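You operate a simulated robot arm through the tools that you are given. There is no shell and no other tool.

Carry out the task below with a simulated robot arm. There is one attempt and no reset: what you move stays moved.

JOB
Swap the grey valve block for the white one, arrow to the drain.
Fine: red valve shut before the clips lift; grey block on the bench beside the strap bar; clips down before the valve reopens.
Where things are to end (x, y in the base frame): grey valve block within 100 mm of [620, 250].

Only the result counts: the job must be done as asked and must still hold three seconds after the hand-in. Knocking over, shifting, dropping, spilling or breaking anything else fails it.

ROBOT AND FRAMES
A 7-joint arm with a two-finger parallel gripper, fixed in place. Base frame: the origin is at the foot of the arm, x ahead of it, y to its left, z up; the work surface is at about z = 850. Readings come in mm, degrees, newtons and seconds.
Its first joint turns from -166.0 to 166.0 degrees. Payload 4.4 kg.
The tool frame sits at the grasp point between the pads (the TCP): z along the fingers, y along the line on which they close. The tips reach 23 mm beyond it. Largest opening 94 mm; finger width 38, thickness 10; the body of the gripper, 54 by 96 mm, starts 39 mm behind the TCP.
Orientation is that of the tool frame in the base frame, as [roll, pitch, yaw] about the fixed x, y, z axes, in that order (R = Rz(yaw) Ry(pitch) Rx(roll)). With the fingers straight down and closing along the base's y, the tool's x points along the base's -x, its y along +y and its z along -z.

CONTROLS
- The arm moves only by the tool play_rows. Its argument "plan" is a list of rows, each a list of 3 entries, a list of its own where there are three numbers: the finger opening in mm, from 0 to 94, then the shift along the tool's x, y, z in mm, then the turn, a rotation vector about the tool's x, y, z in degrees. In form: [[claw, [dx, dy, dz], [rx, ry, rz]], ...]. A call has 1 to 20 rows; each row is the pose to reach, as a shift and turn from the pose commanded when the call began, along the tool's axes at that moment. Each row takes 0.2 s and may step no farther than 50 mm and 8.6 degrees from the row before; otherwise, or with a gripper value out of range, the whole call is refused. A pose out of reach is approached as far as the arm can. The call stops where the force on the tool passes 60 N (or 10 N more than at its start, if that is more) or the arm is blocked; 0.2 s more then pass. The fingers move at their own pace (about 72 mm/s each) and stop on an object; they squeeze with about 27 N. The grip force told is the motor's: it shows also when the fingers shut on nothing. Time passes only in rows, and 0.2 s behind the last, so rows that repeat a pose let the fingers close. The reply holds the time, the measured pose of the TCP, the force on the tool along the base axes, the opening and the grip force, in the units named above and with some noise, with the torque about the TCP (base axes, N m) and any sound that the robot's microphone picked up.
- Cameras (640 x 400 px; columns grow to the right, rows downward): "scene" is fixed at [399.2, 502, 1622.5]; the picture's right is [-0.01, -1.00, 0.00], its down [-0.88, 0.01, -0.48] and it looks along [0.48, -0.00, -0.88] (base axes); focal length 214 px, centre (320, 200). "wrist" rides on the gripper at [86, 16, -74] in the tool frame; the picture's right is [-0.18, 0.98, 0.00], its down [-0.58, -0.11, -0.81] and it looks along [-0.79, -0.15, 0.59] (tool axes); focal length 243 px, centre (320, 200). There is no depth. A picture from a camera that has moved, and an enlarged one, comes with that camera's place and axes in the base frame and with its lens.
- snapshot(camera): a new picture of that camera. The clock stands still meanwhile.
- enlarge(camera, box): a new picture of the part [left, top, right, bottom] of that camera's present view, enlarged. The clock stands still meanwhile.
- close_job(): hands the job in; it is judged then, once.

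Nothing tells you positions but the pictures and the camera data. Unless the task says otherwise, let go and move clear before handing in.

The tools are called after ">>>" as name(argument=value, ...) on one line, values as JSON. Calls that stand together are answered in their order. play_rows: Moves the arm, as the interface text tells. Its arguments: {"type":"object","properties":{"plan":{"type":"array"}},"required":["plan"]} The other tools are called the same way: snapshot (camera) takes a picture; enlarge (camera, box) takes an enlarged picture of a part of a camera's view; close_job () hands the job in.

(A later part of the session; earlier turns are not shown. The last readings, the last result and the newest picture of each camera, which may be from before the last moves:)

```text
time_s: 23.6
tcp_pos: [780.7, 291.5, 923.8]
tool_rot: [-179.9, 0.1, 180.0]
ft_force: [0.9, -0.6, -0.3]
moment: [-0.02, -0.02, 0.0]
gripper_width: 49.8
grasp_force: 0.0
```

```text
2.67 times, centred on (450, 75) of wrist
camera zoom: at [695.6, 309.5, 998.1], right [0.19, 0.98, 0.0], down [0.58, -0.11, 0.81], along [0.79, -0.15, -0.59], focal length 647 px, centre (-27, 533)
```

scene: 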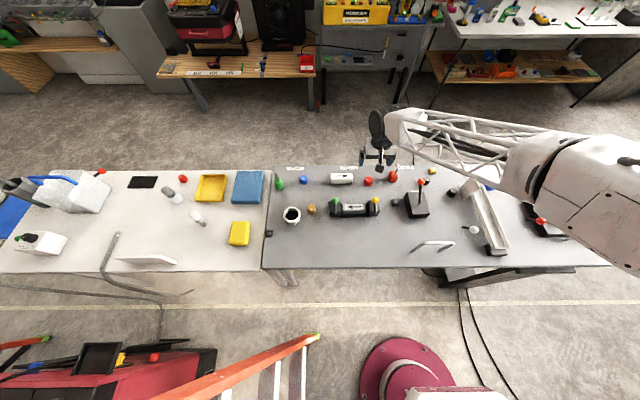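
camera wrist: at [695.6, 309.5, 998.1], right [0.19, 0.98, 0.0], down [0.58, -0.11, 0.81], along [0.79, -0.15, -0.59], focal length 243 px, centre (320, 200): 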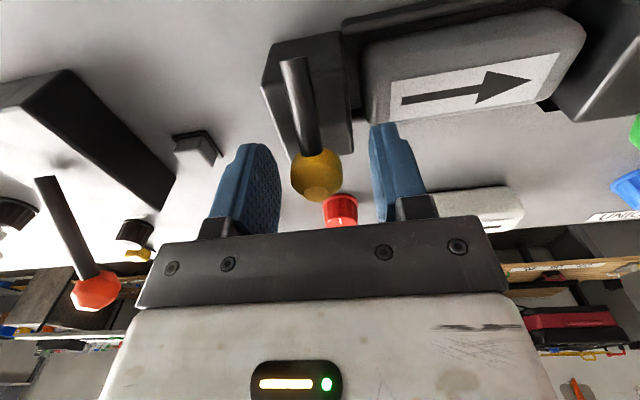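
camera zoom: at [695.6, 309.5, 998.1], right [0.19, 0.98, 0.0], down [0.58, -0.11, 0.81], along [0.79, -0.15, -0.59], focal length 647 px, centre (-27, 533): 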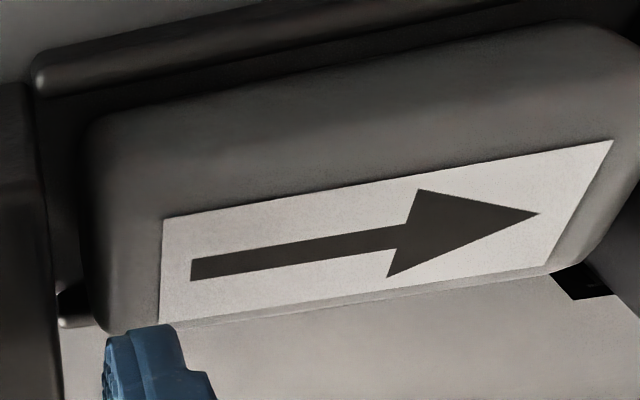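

The lever rod starts at about (735, 292, 899) at the front of the post and rises towards the ball. I'll grip the ball and lift gently along an arc about that front end.

>>> play_rows(plan=[[15, [0, 0, 0], [0, 0, 0]], [15, [0, 0, 0], [0, 0, 0]], [15, [0, 0, 0], [0, 0, 0]]])

```text
time_s: 24.4
tcp_pos: [779.7, 290.2, 923.7]
tool_rot: [-179.8, -0.1, 179.9]
ft_force: [-3.4, -48.8, 6.3]
moment: [-0.34, 0.23, -0.05]
gripper_width: 25.0
grasp_force: 44.6
```

>>> play_rows(plan=[[15, [0, -1.5, 0], [0, 0, 0]], [15, [1, -1.5, -2], [0, 0, 0]], [15, [2, -1.5, -4], [0, 0, 0]], [15, [3, -1.5, -6], [0, 0, 0]], [15, [4, -1.5, -8], [0, 0, 0]]])

>>> snapshot(camera="wrist")

```text
time_s: 25.6
tcp_pos: [777.6, 290.6, 930.4]
tool_rot: [-179.9, -0.2, 179.9]
ft_force: [11.9, -27.9, -18.5]
moment: [-0.15, -1.13, -0.02]
gripper_width: 25.1
grasp_force: 44.8
```

```text
taken
camera wrist: at [691.7, 307.8, 1005.3], right [0.19, 0.98, 0.0], down [0.58, -0.11, 0.81], along [0.79, -0.15, -0.59], focal length 243 px, centre (320, 200)
```

wrist: 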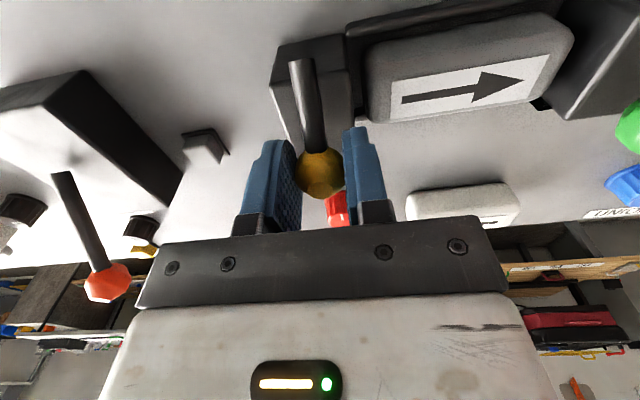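

The lever is rising with the gripper while its front end stays put, so the hinge is where I expected. I'll continue the arc.

>>> play_rows(plan=[[15, [2.8, -0.5, -4.5], [0, 0, 0]], [15, [5.5, -0.5, -7.9], [0, 0, 0]], [15, [8.4, -0.5, -11.2], [0, 0, 0]], [15, [11.7, -0.5, -14.1], [0, 0, 0]], [15, [15.1, -0.5, -16.8], [0, 0, 0]], [15, [18.8, -0.5, -19.2], [0, 0, 0]]])

>>> snapshot(camera="wrist")

>>> enlarge(camera="scene", box=[320, 165, 440, 240])

```text
time_s: 27.0
tcp_pos: [758.8, 290.0, 951.9]
tool_rot: [180.0, 0.1, 179.9]
ft_force: [26.4, -10.4, -1.4]
moment: [-0.15, -1.38, -0.03]
gripper_width: 25.1
grasp_force: 45.2
```

```text
taken
camera wrist: at [673.8, 307.8, 1026.0], right [0.19, 0.98, 0.0], down [0.58, -0.11, 0.81], along [0.79, -0.15, -0.59], focal length 243 px, centre (320, 200)
```

wrist: 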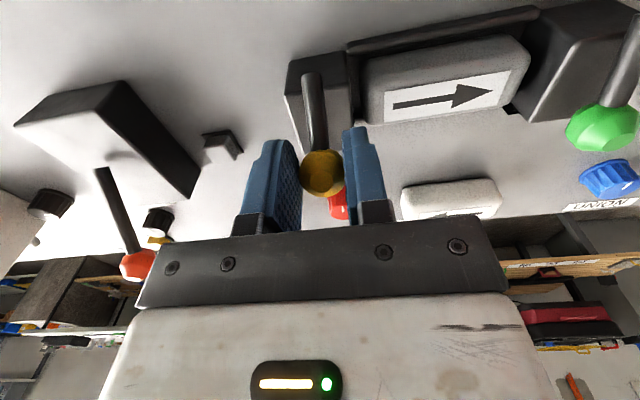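

```text
5.33 times, centred on (380, 202) of scene
camera zoom: at [399.2, 502.0, 1622.5], right [-0.01, -1.0, 0.0], down [-0.88, 0.01, -0.48], along [0.48, 0.0, -0.88], focal length 1144 px, centre (0, 187)
```

zoom: 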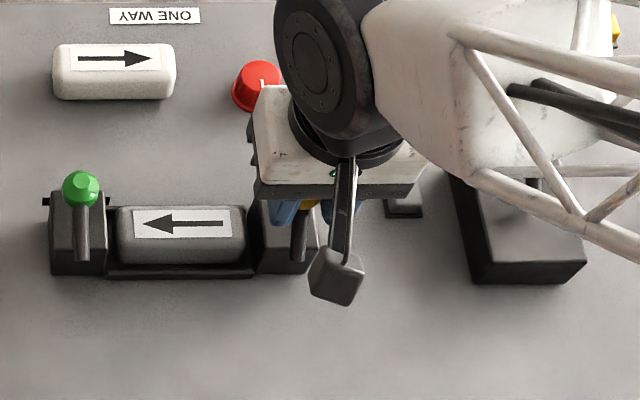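

>>> play_rows(plan=[[15, [4, 0, -1.5], [0, 0, 0]], [15, [8, 0, -3], [0, 0, 0]], [15, [12, 0, -4.5], [0, 0, 0]], [15, [16.2, 0, -5.5], [0, 0, 0]], [15, [20.5, 0, -6.2], [0, 0, 0]]])

>>> snapshot(camera="wrist")

```text
time_s: 28.2
tcp_pos: [738.1, 290.2, 956.7]
tool_rot: [-179.9, 0.1, 179.9]
ft_force: [23.0, -11.1, 14.1]
moment: [-0.17, -1.33, -0.21]
gripper_width: 25.1
grasp_force: 44.7
```

```text
taken
camera wrist: at [652.8, 307.8, 1031.9], right [0.19, 0.98, 0.0], down [0.58, -0.11, 0.81], along [0.79, -0.15, -0.59], focal length 243 px, centre (320, 200)
```

wrist: 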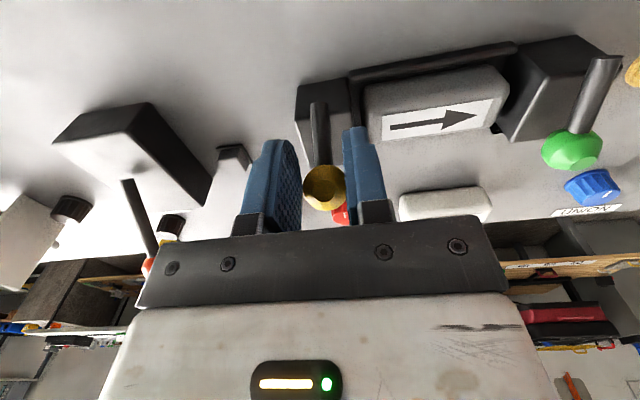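

>>> enlarge(camera="wrist", box=[240, 80, 400, 240])

>>> enlarge(camera="scene", box=[350, 185, 410, 225])

```text
2.50 times, centred on (320, 160) of wrist
camera zoom: at [652.8, 307.8, 1031.9], right [0.19, 0.98, 0.0], down [0.58, -0.11, 0.81], along [0.79, -0.15, -0.59], focal length 606 px, centre (320, 300)
```

zoom: 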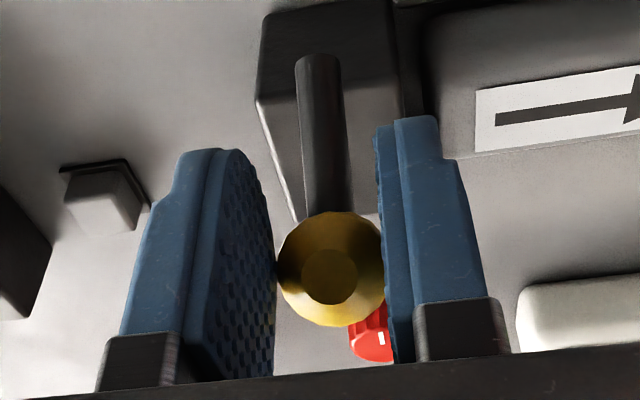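

```text
10.00 times, centred on (380, 205) of scene
camera zoom: at [399.2, 502.0, 1622.5], right [-0.01, -1.0, 0.0], down [-0.88, 0.01, -0.48], along [0.48, 0.0, -0.88], focal length 2145 px, centre (-280, 150)
```

zoom: 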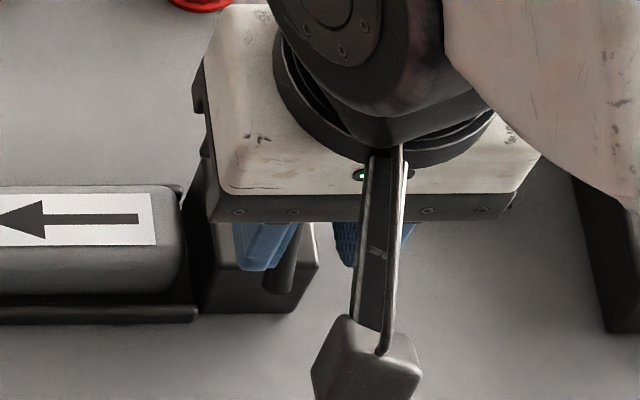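

The lever is at about 65°, but the ball has slid towards the far edge of the pads. I'll open to see whether the lever holds its position.

>>> play_rows(plan=[[50, [0, 0, 0], [0, 0, 0]], [50, [0, 0, 0], [0, 0, 0]], [50, [0, 0, 0], [0, 0, 0]]])

>>> snapshot(camera="wrist")

>>> enlarge(camera="wrist", box=[240, 80, 400, 240])

```text
time_s: 29.0
tcp_pos: [738.6, 289.5, 957.5]
tool_rot: [-179.9, 0.0, 179.9]
ft_force: [-0.6, 0.6, -0.5]
moment: [0.03, 0.02, 0.03]
gripper_width: 49.9
grasp_force: 0.0
```

```text
taken
camera wrist: at [652.6, 307.8, 1031.3], right [0.19, 0.98, 0.0], down [0.58, -0.11, 0.81], along [0.79, -0.15, -0.59], focal length 243 px, centre (320, 200)
```

wrist: 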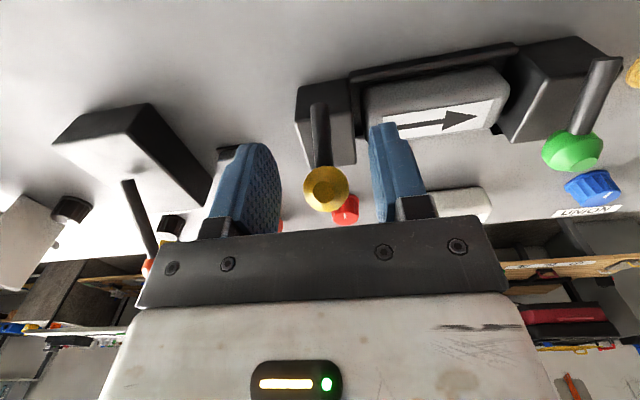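

```text
2.50 times, centred on (320, 160) of wrist
camera zoom: at [652.6, 307.8, 1031.3], right [0.19, 0.98, 0.0], down [0.58, -0.11, 0.81], along [0.79, -0.15, -0.59], focal length 606 px, centre (320, 300)
```

zoom: 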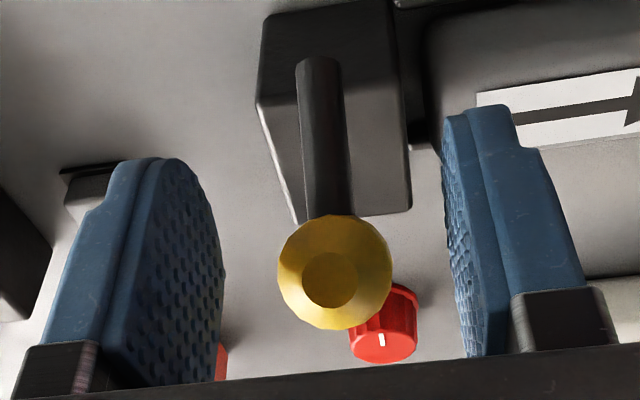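

The lever holds by friction. Pushing the ball from its far side with closed fingers will be more secure, so I'll go over it and push towards −x until it meets its stop.

>>> play_rows(plan=[[50, [0, 0, -32], [0, 0, 0]], [50, [0, 0, -40], [0, 0, 0]], [20, [-30, 1.5, -40], [0, 0, 0]], [0, [-60, 1.5, -40], [0, 0, 0]], [0, [-60, 1.5, -40], [0, 0, 0]], [0, [-60, 1.5, -25], [0, 0, 0]], [0, [-60, 1.5, -7], [0, 0, 0]], [0, [-60, 1.5, -7], [0, 0, 0]]])

>>> snapshot(camera="wrist")

>>> enlarge(camera="scene", box=[320, 165, 440, 240])

```text
time_s: 30.8
tcp_pos: [798.1, 292.3, 963.9]
tool_rot: [-179.9, 0.0, 179.9]
ft_force: [-0.3, -0.2, -1.2]
moment: [-0.01, 0.01, 0.02]
gripper_width: 0.2
grasp_force: 27.1
```

```text
taken
camera wrist: at [712.3, 309.5, 1038.2], right [0.19, 0.98, 0.0], down [0.58, -0.11, 0.81], along [0.79, -0.15, -0.59], focal length 243 px, centre (320, 200)
```

wrist: 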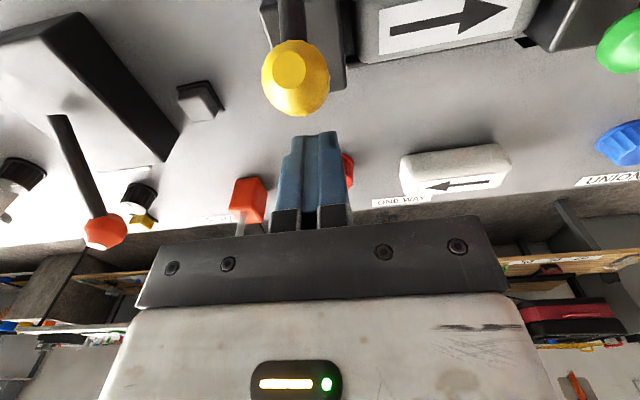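

```text
5.33 times, centred on (380, 202) of scene
camera zoom: at [399.2, 502.0, 1622.5], right [-0.01, -1.0, 0.0], down [-0.88, 0.01, -0.48], along [0.48, 0.0, -0.88], focal length 1144 px, centre (0, 187)
```

zoom: 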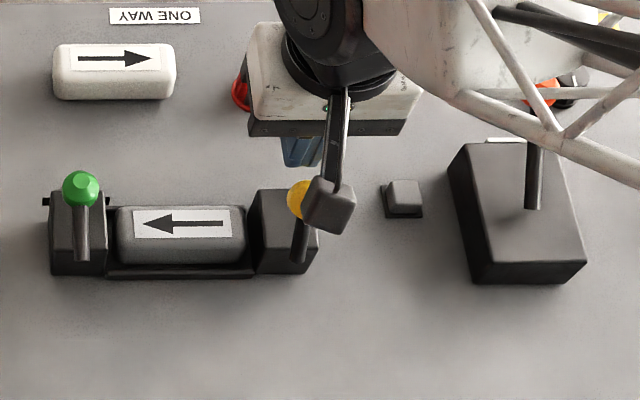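

>>> play_rows(plan=[[0, [6, -1, 0], [0, 0, 0]], [0, [10, -1, 0], [0, 0, 0]], [0, [14, -1, 0], [0, 0, 0]], [0, [18, -1, 0], [0, 0, 0]], [0, [22, -1, 0], [0, 0, 0]], [0, [26, -1, 0], [0, 0, 0]], [0, [30, -1, 0], [0, 0, 0]]])

>>> snapshot(camera="wrist")

```text
time_s: 32.4
tcp_pos: [769.4, 291.6, 965.4]
tool_rot: [-179.9, 0.0, 179.9]
ft_force: [-0.2, -0.7, -0.6]
moment: [0.01, 0.01, -0.01]
gripper_width: 0.2
grasp_force: 27.3
```

```text
taken
camera wrist: at [682.9, 308.4, 1038.7], right [0.19, 0.98, 0.0], down [0.58, -0.11, 0.81], along [0.79, -0.15, -0.59], focal length 243 px, centre (320, 200)
```

wrist: 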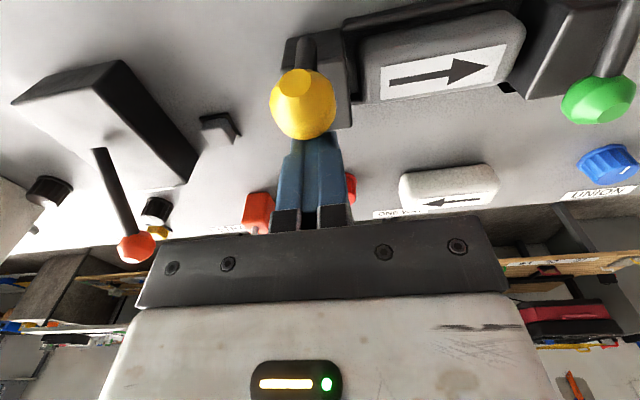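

The lever moves freely under the push and is now near vertical. I'll push further until I feel its stop.

>>> play_rows(plan=[[0, [4, 0, 0], [0, 0, 0]], [0, [8, 0, 0], [0, 0, 0]], [0, [12, 0, 0], [0, 0, 0]], [0, [16, 0, 1], [0, 0, 0]], [0, [20, 0, 2], [0, 0, 0]]])

>>> snapshot(camera="wrist")

```text
time_s: 32.9
tcp_pos: [765.9, 290.8, 966.0]
tool_rot: [-180.0, 0.4, 179.8]
ft_force: [32.0, 1.6, -10.7]
moment: [0.13, -0.65, 0.0]
gripper_width: 0.1
grasp_force: 26.6
stopped in row 2: the force on the tool passed its limit at 70 N (the readings are from after the stop); the commanded pose is now the measured one
```

```text
taken
camera wrist: at [679.8, 308.1, 1039.2], right [0.19, 0.98, 0.0], down [0.57, -0.11, 0.81], along [0.8, -0.15, -0.59], focal length 243 px, centre (320, 200)
```

wrist: 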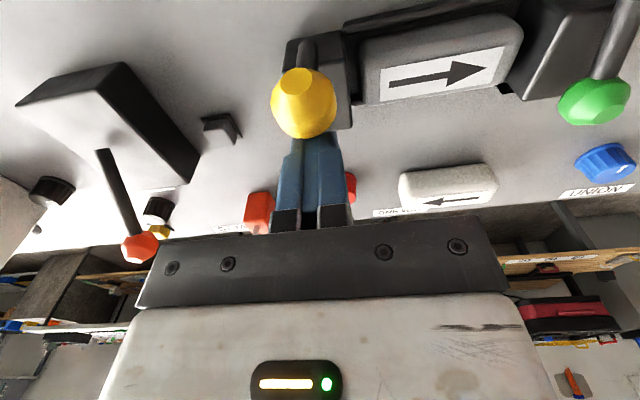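

The yellow clip is at its up stop. I'll back away, rise, and go over to the green clip.

>>> play_rows(plan=[[0, [-15, 0, 0], [0, 0, 0]], [0, [-18, 0, -35], [0, 0, 0]], [20, [-16, 40, -38], [0, 0, 0]], [50, [-16, 80, -38], [0, 0, 0]], [50, [-16, 120, -38], [0, 0, 0]], [50, [-16, 150, -38], [0, 0, 0]], [50, [-16, 150, -38], [0, 0, 0]]])

>>> snapshot(camera="wrist")

>>> enlarge(camera="scene", box=[320, 165, 440, 240])

```text
time_s: 34.5
tcp_pos: [781.3, 442.1, 1003.1]
tool_rot: [-180.0, 0.4, 179.9]
ft_force: [0.2, 0.0, 0.3]
moment: [0.0, -0.03, 0.0]
gripper_width: 50.3
grasp_force: 0.0
```

```text
taken
camera wrist: at [695.0, 458.9, 1077.3], right [0.19, 0.98, 0.0], down [0.58, -0.11, 0.81], along [0.8, -0.15, -0.59], focal length 243 px, centre (320, 200)
```

wrist: 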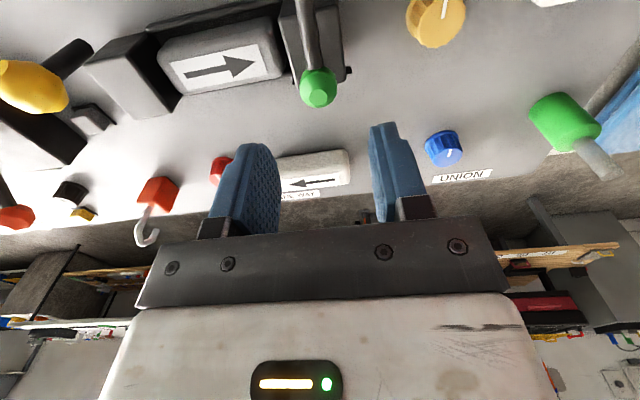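

```text
5.33 times, centred on (380, 202) of scene
camera zoom: at [399.2, 502.0, 1622.5], right [-0.01, -1.0, 0.0], down [-0.88, 0.01, -0.48], along [0.48, 0.0, -0.88], focal length 1144 px, centre (0, 187)
```

zoom: 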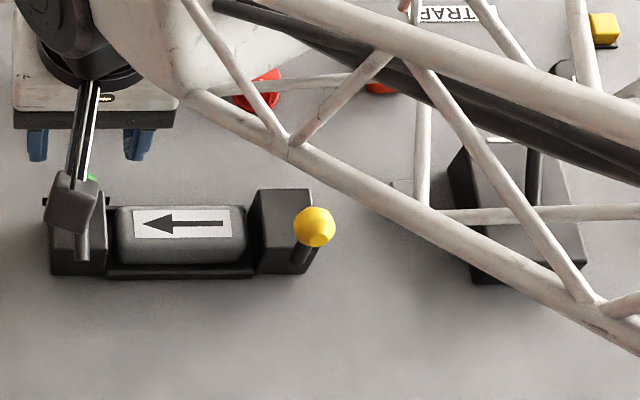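

The yellow lever stays up. The green ball is right below at about (782, 441, 917), so I'll grip and lift it the same way.

>>> play_rows(plan=[[50, [0, -1.5, 30], [0, 0, 0]], [50, [0, -1.5, 55], [0, 0, 0]], [50, [0, -1.5, 70], [0, 0, 0]], [50, [0, -1.5, 78], [0, 0, 0]], [40, [0, -1.5, 78], [0, 0, 0]], [15, [0, -1.5, 78], [0, 0, 0]], [15, [0, -1.5, 78], [0, 0, 0]]])

```text
time_s: 36.1
tcp_pos: [781.7, 440.7, 925.0]
tool_rot: [180.0, 0.3, 179.9]
ft_force: [5.9, 23.9, -5.9]
moment: [0.18, -0.4, 0.03]
gripper_width: 25.0
grasp_force: 44.8
```

>>> play_rows(plan=[[15, [1.8, 0.7, -4], [0, 0, 0]], [15, [3.4, 0.7, -7.2], [0, 0, 0]], [15, [5.8, 0.7, -10.9], [0, 0, 0]], [15, [8.5, 0.7, -14.3], [0, 0, 0]], [15, [11.4, 0.7, -17.6], [0, 0, 0]], [15, [14.7, 0.7, -20.5], [0, 0, 0]], [15, [18.1, 0.7, -23.2], [0, 0, 0]], [15, [21.8, 0.7, -25.6], [0, 0, 0]]])

>>> snapshot(camera="wrist")

```text
time_s: 37.9
tcp_pos: [759.9, 438.4, 951.7]
tool_rot: [179.8, 0.4, 180.0]
ft_force: [26.7, 7.9, -2.9]
moment: [0.1, -1.37, 0.09]
gripper_width: 25.1
grasp_force: 45.3
```

```text
taken
camera wrist: at [673.7, 457.6, 1025.7], right [0.19, 0.98, 0.0], down [0.58, -0.11, 0.81], along [0.8, -0.15, -0.59], focal length 243 px, centre (320, 200)
```

wrist: 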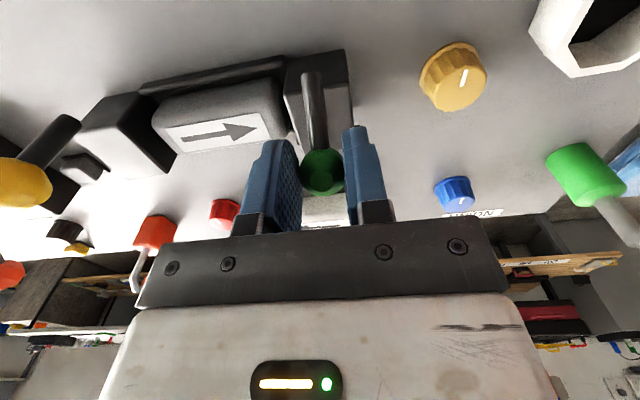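

Same behaviour as the yellow one, and it has reached about 55°. I'll release it, go over the ball, and push from the far side to the stop.

>>> play_rows(plan=[[50, [0, 0, 0], [0, 0, 0]], [50, [0, 0, 0], [0, 0, 0]], [50, [0, 0, -25], [0, 0, 0]], [50, [0, 0, -45], [0, 0, 0]], [20, [-25, 1, -45], [0, 0, 0]], [0, [-45, 1, -45], [0, 0, 0]], [0, [-45, 1, -45], [0, 0, 0]], [0, [-45, 1, -30], [0, 0, 0]], [0, [-45, 1, -13], [0, 0, 0]], [0, [-45, 1, -13], [0, 0, 0]]])

>>> snapshot(camera="wrist")

```text
time_s: 40.1
tcp_pos: [804.7, 440.7, 963.6]
tool_rot: [179.9, 0.3, 179.9]
ft_force: [0.9, 0.8, 0.2]
moment: [-0.03, 0.0, 0.01]
gripper_width: 0.2
grasp_force: 26.7
```

```text
taken
camera wrist: at [718.2, 458.4, 1037.8], right [0.19, 0.98, 0.0], down [0.58, -0.11, 0.81], along [0.8, -0.15, -0.59], focal length 243 px, centre (320, 200)
```

wrist: 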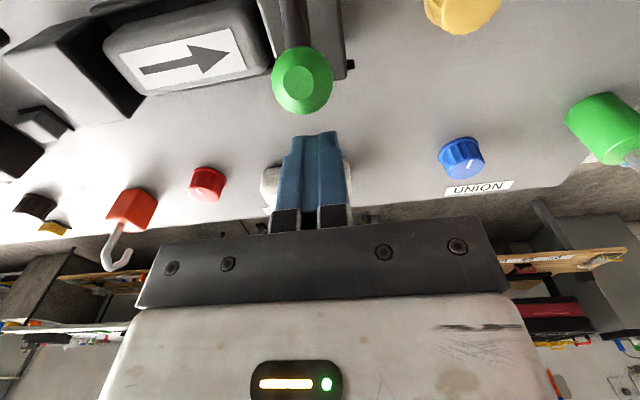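

>>> play_rows(plan=[[0, [5, 0, 0], [0, 0, 0]], [0, [10, 0, 0], [0, 0, 0]], [0, [14, 0, 0], [0, 0, 0]], [0, [18, 0, 0], [0, 0, 0]], [0, [22, 0, 0], [0, 0, 0]], [0, [26, 0, 0], [0, 0, 0]], [0, [30, 0, 0], [0, 0, 0]], [0, [34, 0, 0], [0, 0, 0]], [0, [37, 0, 0], [0, 0, 0]], [0, [40, 0, 0], [0, 0, 0]], [0, [42, 0, 0], [0, 0, 0]]])

>>> snapshot(camera="wrist")

```text
time_s: 41.0
tcp_pos: [792.3, 441.6, 971.5]
tool_rot: [179.7, 0.8, 179.9]
ft_force: [2.7, 0.7, 2.7]
moment: [0.04, -0.06, -0.02]
gripper_width: 0.1
grasp_force: 27.1
stopped in row 4: the force on the tool passed its limit at 66 N (the readings are from after the stop); the commanded pose is now the measured one
```

```text
taken
camera wrist: at [705.6, 458.6, 1044.8], right [0.19, 0.98, 0.01], down [0.57, -0.12, 0.82], along [0.8, -0.15, -0.58], focal length 243 px, centre (320, 200)
```

wrist: 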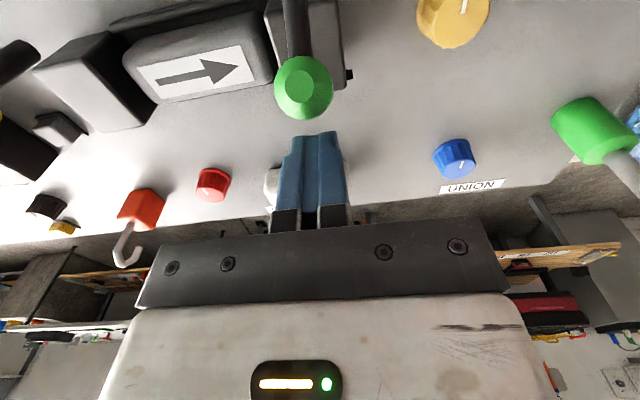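

The fingertips contacted the ball too high and rode up. I'll back off a little, go about 17 mm lower, and push again.

>>> play_rows(plan=[[0, [-10, 0, 0], [0, 0, 0]], [0, [-12, 0, 10], [0, 0, 0]], [0, [-12, 0, 18], [0, -0.5, 0]], [0, [-8, 0, 18], [0, -0.7, 0]], [0, [-4, 0, 18], [0, -0.7, 0]], [0, [0, 0, 18], [0, -0.7, 0]], [0, [4, 0, 18], [0, -0.7, 0]], [0, [8, 0, 18], [0, -0.7, 0]], [0, [12, 0, 17], [0, -0.7, 0]], [0, [16, 0, 15], [0, -0.7, 0]], [0, [20, 0, 13], [0, -0.7, 0]], [0, [23, 0, 12], [0, -0.7, 0]]])

>>> snapshot(camera="wrist")

```text
time_s: 43.6
tcp_pos: [769.7, 441.1, 959.1]
tool_rot: [179.6, 1.5, 179.8]
ft_force: [-0.3, -0.1, 1.1]
moment: [0.04, 0.0, 0.0]
gripper_width: 0.2
grasp_force: 27.1
```

```text
taken
camera wrist: at [681.3, 458.6, 1030.7], right [0.19, 0.98, 0.01], down [0.56, -0.11, 0.82], along [0.81, -0.15, -0.57], focal length 243 px, centre (320, 200)
```

wrist: 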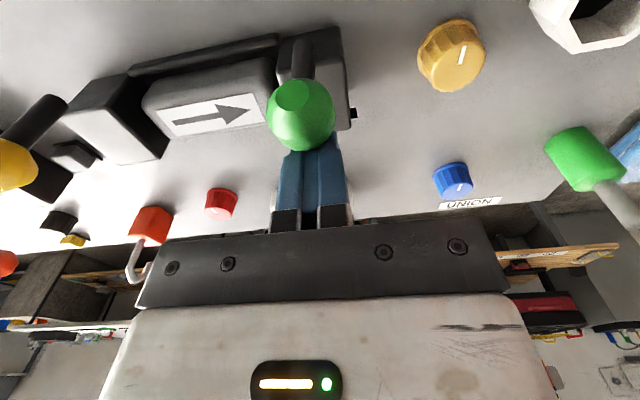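

>>> play_rows(plan=[[0, [2, 0, 0], [0, 0, 0]], [0, [4, 0, 0], [0, 0, 0]], [0, [6, 0, 0], [0, 0, 0]], [0, [8, 0, 0], [0, 0, 0]]])

```text
time_s: 44.6
tcp_pos: [764.3, 441.3, 958.7]
tool_rot: [179.6, 1.7, 179.7]
ft_force: [34.7, 5.9, -10.0]
moment: [0.17, -0.5, -0.07]
gripper_width: 0.0
grasp_force: 27.4
stopped in row 4: the force on the tool passed its limit at 65 N (the readings are from after the stop); the commanded pose is now the measured one
```

Both clips are at their up stops. I'll back away, level the tool, and look down on the grey block and cradle rails.

>>> play_rows(plan=[[0, [-15, 0, 0], [0, 0.5, 0]], [0, [-17, 0, -40], [0.2, 1, -0.2]], [20, [0, -30, -65], [0.4, 1.7, -0.3]], [60, [40, -55, -75], [0.4, 1.7, -0.3]], [93, [75, -74, -80], [0.4, 1.7, -0.3]], [93, [75, -74, -80], [0.4, 1.7, -0.3]]])

>>> snapshot(camera="wrist")

>>> enlarge(camera="wrist", box=[240, 60, 420, 170])

>>> enlarge(camera="scene", box=[320, 165, 440, 240])

```text
time_s: 46.0
tcp_pos: [686.5, 368.4, 1036.1]
tool_rot: [180.0, 0.2, -179.8]
ft_force: [-0.1, 0.5, -0.3]
moment: [0.02, -0.01, 0.01]
gripper_width: 93.1
grasp_force: 0.1
```

```text
taken
camera wrist: at [600.7, 384.8, 1110.8], right [0.18, 0.98, 0.0], down [0.58, -0.11, 0.81], along [0.79, -0.15, -0.59], focal length 243 px, centre (320, 200)
```

wrist: 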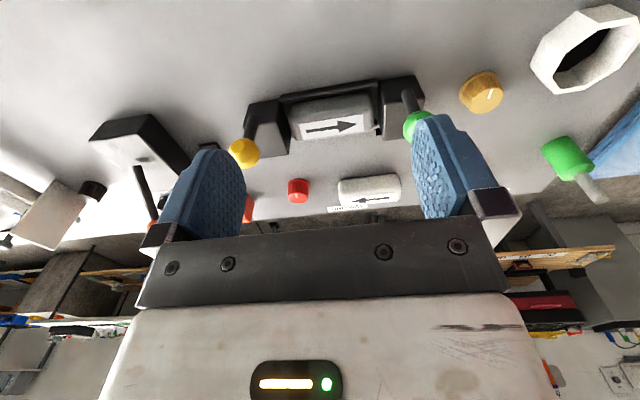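

```text
3.56 times, centred on (330, 115) of wrist
camera zoom: at [600.7, 384.8, 1110.8], right [0.18, 0.98, 0.0], down [0.58, -0.11, 0.81], along [0.79, -0.15, -0.59], focal length 863 px, centre (284, 502)
```

zoom: 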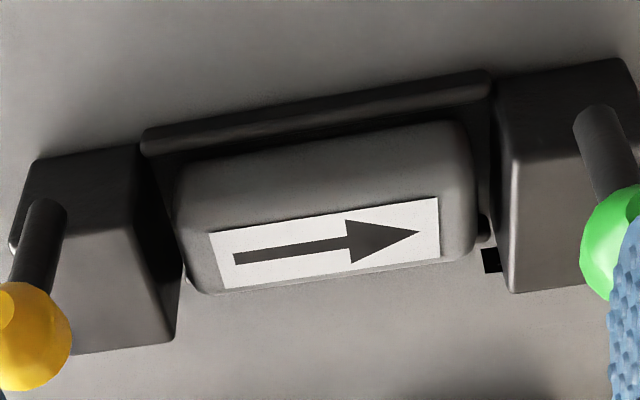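

```text
5.33 times, centred on (380, 202) of scene
camera zoom: at [399.2, 502.0, 1622.5], right [-0.01, -1.0, 0.0], down [-0.88, 0.01, -0.48], along [0.48, 0.0, -0.88], focal length 1144 px, centre (0, 187)
```

zoom: 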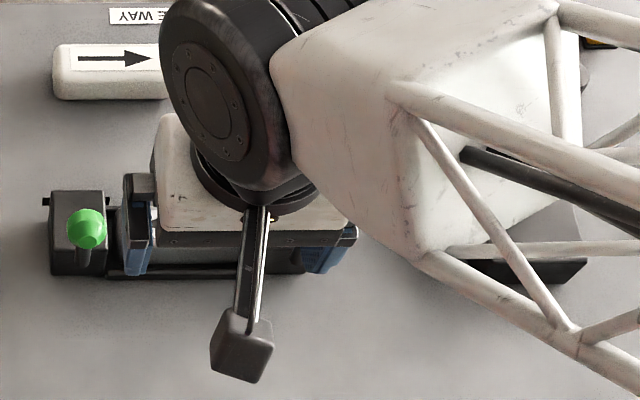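

The block centre is at about (769, 367) with its top at 888, and the rails are low (about 857), so I can grip along x above them. I'll turn the tool to yaw 90 (camera on the clear side) and hover over the block.

>>> play_rows(plan=[[93, [-8, 0, 0], [0, 0, 8.2]], [93, [-16, 0, 0], [0, 0, 16.4]], [93, [-24, 0, 0], [0, 0, 24.6]], [93, [-32, 0, 0], [0, 0, 32.8]], [93, [-40, -1, 0], [0, 0, 41]], [80, [-48, -1, 0], [0, 0, 49.2]], [70, [-56, -1, 0], [0, 0, 57.4]], [60, [-64, -1, 0], [0, 0, 65.6]], [60, [-72, -1, 0], [0, 0, 73.8]], [60, [-80, -1, 0], [0, 0, 82]], [60, [-83.5, -1.4, 0], [0, 0, 90.2]], [60, [-83.5, -1.4, 25], [0, 0, 90.2]], [60, [-83.5, -1.4, 25], [0, 0, 90.2]]])

>>> snapshot(camera="wrist")

>>> enlarge(camera="wrist", box=[230, 30, 410, 210])

```text
time_s: 48.8
tcp_pos: [770.8, 365.6, 1011.0]
tool_rot: [179.9, 0.0, 89.8]
ft_force: [0.3, -0.5, -0.2]
moment: [-0.01, -0.02, -0.01]
gripper_width: 60.1
grasp_force: 0.2
```

```text
taken
camera wrist: at [787.7, 453.0, 1086.3], right [0.98, -0.19, 0.0], down [-0.11, -0.58, 0.81], along [-0.15, -0.79, -0.59], focal length 243 px, centre (320, 200)
```

wrist: 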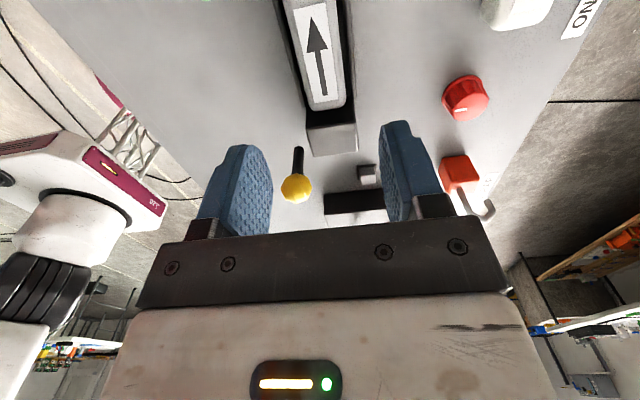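

```text
2.22 times, centred on (320, 120) of wrist
camera zoom: at [787.7, 453.0, 1086.3], right [0.98, -0.19, 0.0], down [-0.11, -0.58, 0.81], along [-0.15, -0.79, -0.59], focal length 539 px, centre (320, 378)
```

zoom: 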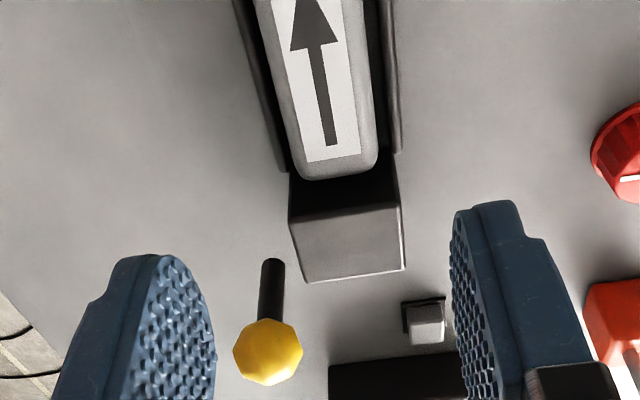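

>>> enlarge(camera="wrist", box=[270, 0, 370, 70])

>>> enlarge(camera="wrist", box=[280, 60, 370, 120])

```text
5.71 times, centred on (320, 35) of wrist
camera zoom: at [787.7, 453.0, 1086.3], right [0.98, -0.19, 0.0], down [-0.11, -0.58, 0.81], along [-0.15, -0.79, -0.59], focal length 1386 px, centre (320, 1143)
```

zoom: 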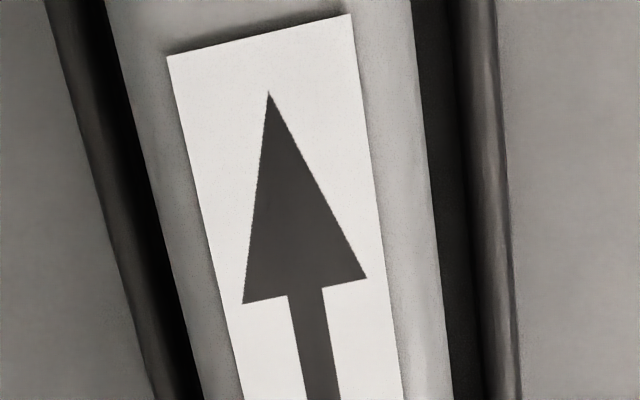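

```text
6.67 times, centred on (325, 90) of wrist
camera zoom: at [787.7, 453.0, 1086.3], right [0.98, -0.19, 0.0], down [-0.11, -0.58, 0.81], along [-0.15, -0.79, -0.59], focal length 1618 px, centre (287, 933)
```

zoom: 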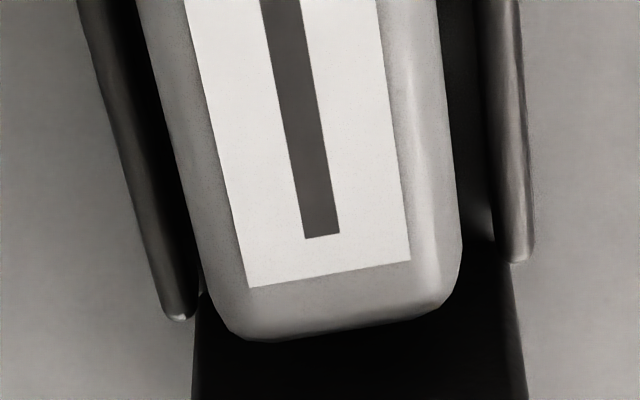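

The block is centred under the tool at x≈771, about 37 mm wide. I'll lower the fingers beside it, staying above the rails, and grip.

>>> play_rows(plan=[[60, [0, 0, 40], [0, 0, 0]], [60, [0, 0, 80], [0, 0, 0]], [60, [0, 0, 108], [0, 0, 0]], [60, [0, 0, 124], [0, 0, 0]], [60, [0, 0, 124], [0, 0, 0]]])

>>> snapshot(camera="wrist")

>>> enlarge(camera="scene", box=[320, 165, 440, 240])

```text
time_s: 50.0
tcp_pos: [770.6, 366.2, 887.4]
tool_rot: [179.9, 0.0, 89.8]
ft_force: [-0.7, 0.7, 0.0]
moment: [0.03, 0.01, -0.02]
gripper_width: 59.9
grasp_force: 0.1
```

```text
taken
camera wrist: at [787.7, 454.1, 962.2], right [0.98, -0.19, 0.0], down [-0.11, -0.58, 0.81], along [-0.15, -0.79, -0.59], focal length 243 px, centre (320, 200)
```

wrist: 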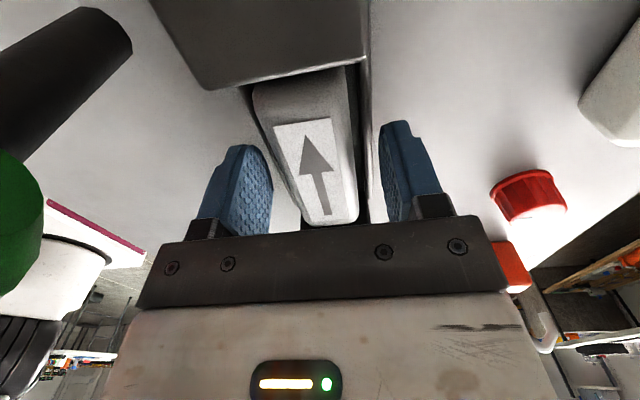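

```text
5.33 times, centred on (380, 202) of scene
camera zoom: at [399.2, 502.0, 1622.5], right [-0.01, -1.0, 0.0], down [-0.88, 0.01, -0.48], along [0.48, 0.0, -0.88], focal length 1144 px, centre (0, 187)
```

zoom: 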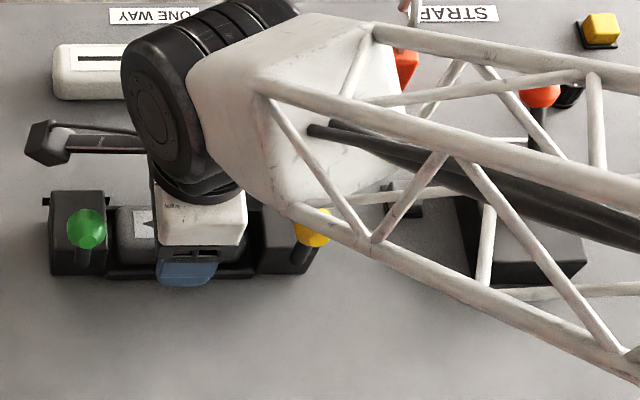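

>>> play_rows(plan=[[45, [0, 0, 0], [0, 0, 0]], [25, [0, 0, 0], [0, 0, 0]], [25, [0, 0, 0], [0, 0, 0]], [25, [0, 0, 0], [0, 0, 0]]])

```text
time_s: 51.0
tcp_pos: [771.3, 366.5, 888.3]
tool_rot: [180.0, 0.0, 89.9]
ft_force: [-0.3, 0.7, 0.0]
moment: [0.04, -0.01, -0.02]
gripper_width: 35.6
grasp_force: 26.6
```

The block is gripped at 35.6 mm with no side load. I'll lift slowly and check the force.

>>> play_rows(plan=[[25, [0, 0, -4], [0, 0, 0]], [25, [0, 0, -10], [0, 0, 0]], [25, [0, 0, -20], [0, 0, 0]], [25, [0, 0, -20], [0, 0, 0]]])

>>> snapshot(camera="wrist")

```text
time_s: 52.0
tcp_pos: [769.7, 365.3, 907.8]
tool_rot: [179.9, 0.0, 89.9]
ft_force: [0.3, -0.4, 0.8]
moment: [-0.01, 0.0, -0.02]
gripper_width: 35.2
grasp_force: 27.5
```

```text
taken
camera wrist: at [787.4, 453.6, 982.1], right [0.98, -0.19, 0.0], down [-0.11, -0.58, 0.81], along [-0.15, -0.79, -0.59], focal length 243 px, centre (320, 200)
```

wrist: 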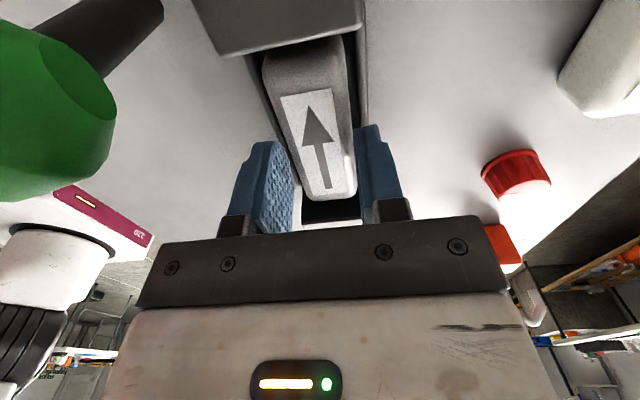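

>>> enlarge(camera="wrist", box=[220, 0, 420, 230])

>>> enlarge(camera="scene", box=[320, 175, 400, 225])

```text
1.74 times, centred on (320, 115) of wrist
camera zoom: at [787.4, 453.6, 982.1], right [0.98, -0.19, 0.0], down [-0.11, -0.58, 0.81], along [-0.15, -0.79, -0.59], focal length 422 px, centre (320, 348)
```

zoom: 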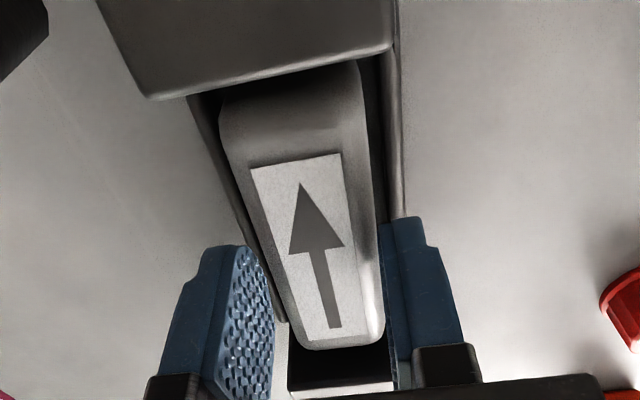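

```text
8.00 times, centred on (360, 200) of scene
camera zoom: at [399.2, 502.0, 1622.5], right [-0.01, -1.0, 0.0], down [-0.88, 0.01, -0.48], along [0.48, 0.0, -0.88], focal length 1716 px, centre (0, 200)
```

zoom: 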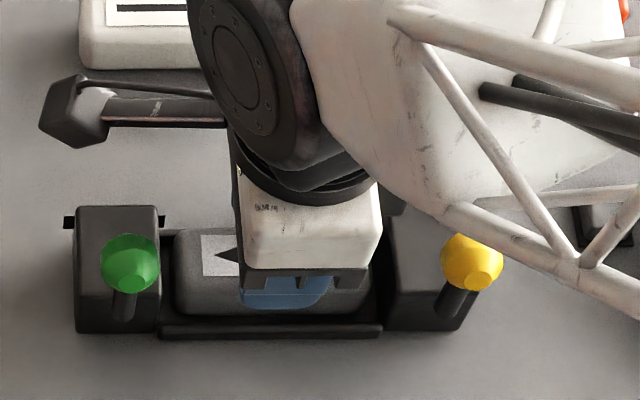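

The block stayed in the cradle while the fingers slid up its sides, so either I gripped too little of it or something is holding it. I'll open, go deeper, regrip, and lift only a couple of millimetres to read the force.

>>> play_rows(plan=[[50, [0, 0, 0], [0, 0, 0]], [54, [0, 0, 0], [0, 0, 0]], [54, [0, 0, 15], [0, 0, 0]], [54, [0, 0, 22], [0, 0, 0]], [54, [0, 0, 26], [0, 0, 0]], [54, [0, 0, 26], [0, 0, 0]]])

>>> snapshot(camera="wrist")

```text
time_s: 53.4
tcp_pos: [772.3, 366.2, 884.2]
tool_rot: [179.7, -0.2, 89.8]
ft_force: [-5.0, -11.7, 46.3]
moment: [-0.65, 1.5, 0.4]
gripper_width: 56.5
grasp_force: 2.8
```

```text
taken
camera wrist: at [788.4, 453.6, 959.6], right [0.98, -0.19, 0.0], down [-0.11, -0.58, 0.81], along [-0.15, -0.79, -0.59], focal length 243 px, centre (320, 200)
```

wrist: 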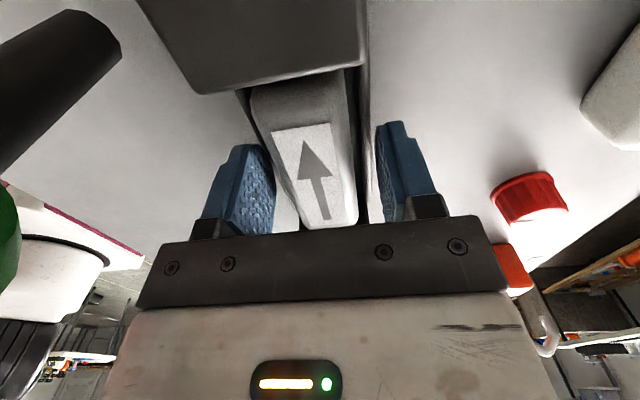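

The tips touch the rails at about z 861, so I can't go much deeper. I'll sit just above them, grip, and lift 3 mm to read the force.

>>> play_rows(plan=[[54, [0, 0, -3.5], [0, 0, 0]], [54, [0, 0, -3.5], [0, 0, 0]], [30, [0, 0, -3.5], [0, 0, 0]], [0, [0, 0, -3.5], [0, 0, 0]], [0, [0, 0, -3.5], [0, 0, 0]], [0, [0, 0, -3.5], [0, 0, 0]]])

>>> play_rows(plan=[[0, [0, 0, -1], [0, 0, 0]], [0, [0, 0, -2], [0, 0, 0]]])

>>> snapshot(camera="wrist")

```text
time_s: 54.8
tcp_pos: [769.9, 366.4, 884.3]
tool_rot: [180.0, 0.1, 89.9]
ft_force: [-2.7, 6.6, 5.5]
moment: [0.25, 0.27, -0.14]
gripper_width: 35.7
grasp_force: 26.9
```

```text
time_s: 55.4
tcp_pos: [770.4, 366.0, 887.7]
tool_rot: [179.8, -0.1, 89.9]
ft_force: [0.2, 0.7, -0.5]
moment: [0.02, 0.0, 0.04]
gripper_width: 35.6
grasp_force: 26.7
```

```text
taken
camera wrist: at [787.6, 453.6, 961.4], right [0.98, -0.19, 0.0], down [-0.11, -0.58, 0.81], along [-0.15, -0.79, -0.59], focal length 243 px, centre (320, 200)
```

wrist: 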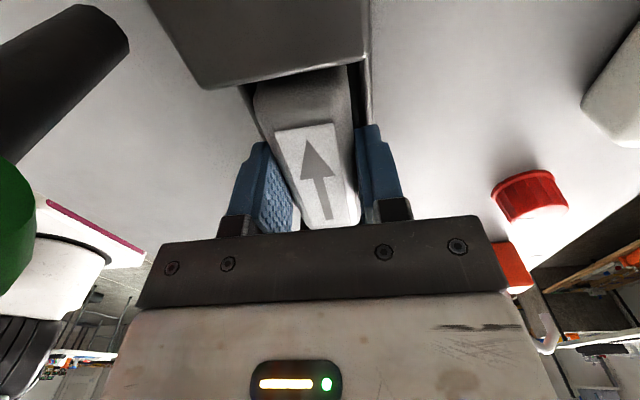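

>>> play_rows(plan=[[0, [0, 0, -3], [0, 0, 0]], [0, [0, 0, -6], [0, 0, 0]]])

>>> snapshot(camera="wrist")

>>> enlarge(camera="scene", box=[320, 175, 400, 225])

```text
time_s: 56.0
tcp_pos: [770.3, 365.9, 894.4]
tool_rot: [179.8, 0.0, 89.9]
ft_force: [-0.4, 0.8, -0.5]
moment: [-0.02, 0.03, 0.0]
gripper_width: 35.4
grasp_force: 27.1
```

```text
taken
camera wrist: at [787.5, 453.8, 967.8], right [0.98, -0.19, 0.0], down [-0.11, -0.58, 0.81], along [-0.15, -0.79, -0.59], focal length 243 px, centre (320, 200)
```

wrist: 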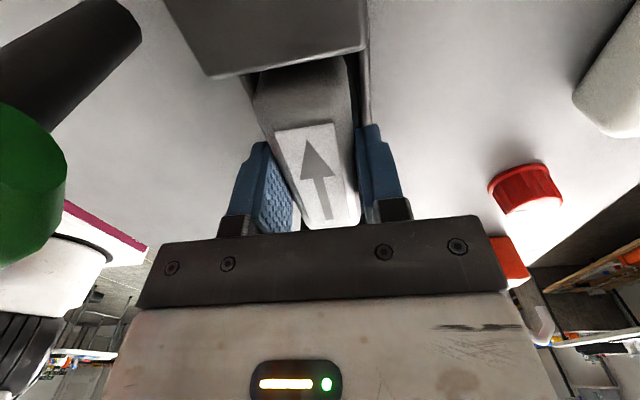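

```text
8.00 times, centred on (360, 200) of scene
camera zoom: at [399.2, 502.0, 1622.5], right [-0.01, -1.0, 0.0], down [-0.88, 0.01, -0.48], along [0.48, 0.0, -0.88], focal length 1716 px, centre (0, 200)
```

zoom: 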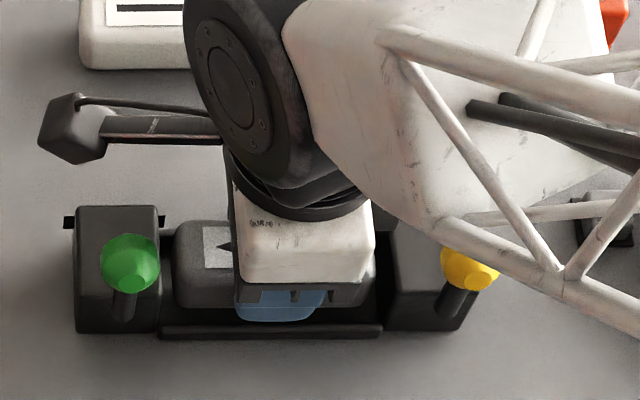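

Now the block is rising with the fingers. I'll continue slowly and verify the hold.

>>> play_rows(plan=[[0, [0, 0, -4], [0, 0, 0]], [0, [0, 0, -8], [0, 0, 0]], [0, [0, 0, -12], [0, 0, 0]], [0, [0, 0, -16], [0, 0, 0]]])

>>> snapshot(camera="wrist")

```text
time_s: 57.0
tcp_pos: [770.0, 364.4, 910.3]
tool_rot: [179.9, 0.0, 90.0]
ft_force: [-0.9, -0.2, -1.8]
moment: [0.01, -0.01, -0.02]
gripper_width: 35.2
grasp_force: 26.8
```

```text
taken
camera wrist: at [787.5, 453.3, 983.8], right [0.98, -0.19, 0.0], down [-0.11, -0.58, 0.81], along [-0.15, -0.79, -0.59], focal length 243 px, centre (320, 200)
```

wrist: 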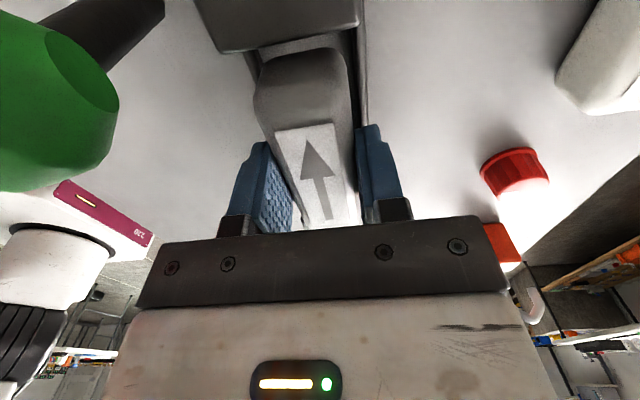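

The grey block is held level. I'll raise it well clear of the levers, carry it to about (620, 258), and stop above the bench.

>>> play_rows(plan=[[0, [0, 0, -6], [0, 0, 0]], [0, [0, 0, -14], [0, 0, 0]], [0, [0, 0, -24], [0, 0, 0]], [0, [0, 0, -36], [0, 0, 0]], [0, [0, 0, -48], [0, 0, 0]], [0, [0, 0, -60], [0, 0, 0]], [0, [0, 0, -72], [0, 0, 0]], [0, [0, 0, -82], [0, 0, 0]], [0, [0, 0, -90], [0, 0, 0]]])

>>> play_rows(plan=[[0, [-3, -5, 0], [0, 0, 0]], [0, [-9, -12, 0], [0, 0, 0]], [0, [-18, -25, 0], [0, 0, 0]], [0, [-30, -41, 0], [0, 0, 0]], [0, [-42, -58, 0], [0, 0, 0]], [0, [-54, -75, 0], [0, 0, 0]], [0, [-66, -92, 0], [0, 0, 0]], [0, [-78, -109, 0], [0, 0, 0]], [0, [-90, -125, 0], [0, 0, 0]], [0, [-99, -138, 0], [0, 0, 0]], [0, [-105, -146, 0], [0, 0, 0]], [0, [-107, -150, 0], [0, 0, 0]], [0, [-107, -150, 0], [0, 0, 0]]])

>>> snapshot(camera="scene")

>>> snapshot(camera="wrist")

```text
time_s: 59.0
tcp_pos: [769.0, 367.2, 999.4]
tool_rot: [180.0, 0.0, 89.9]
ft_force: [0.1, 0.2, -1.3]
moment: [0.02, 0.03, 0.0]
gripper_width: 35.4
grasp_force: 27.0
```

```text
time_s: 61.8
tcp_pos: [620.3, 259.2, 999.6]
tool_rot: [179.9, 0.0, 89.9]
ft_force: [0.3, -0.3, -2.0]
moment: [0.0, 0.01, 0.01]
gripper_width: 35.5
grasp_force: 27.3
```

```text
taken
```

scene: 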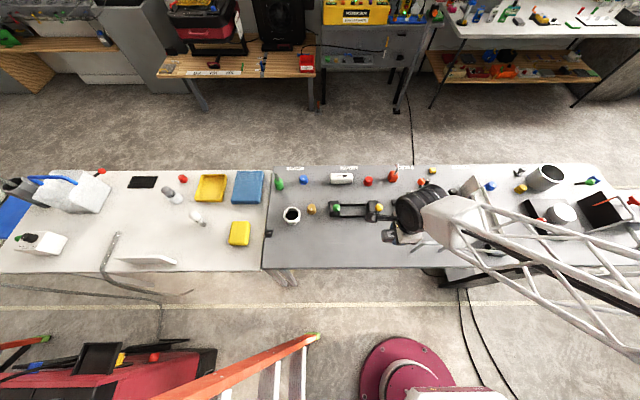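

```text
taken
camera wrist: at [636.9, 346.6, 1073.7], right [0.98, -0.19, 0.0], down [-0.11, -0.58, 0.81], along [-0.15, -0.79, -0.59], focal length 243 px, centre (320, 200)
```

wrist: 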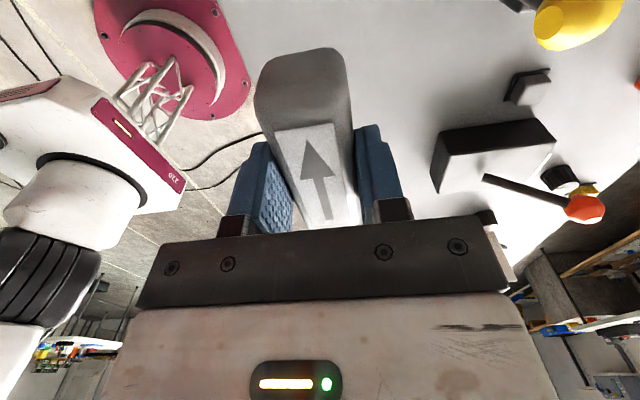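

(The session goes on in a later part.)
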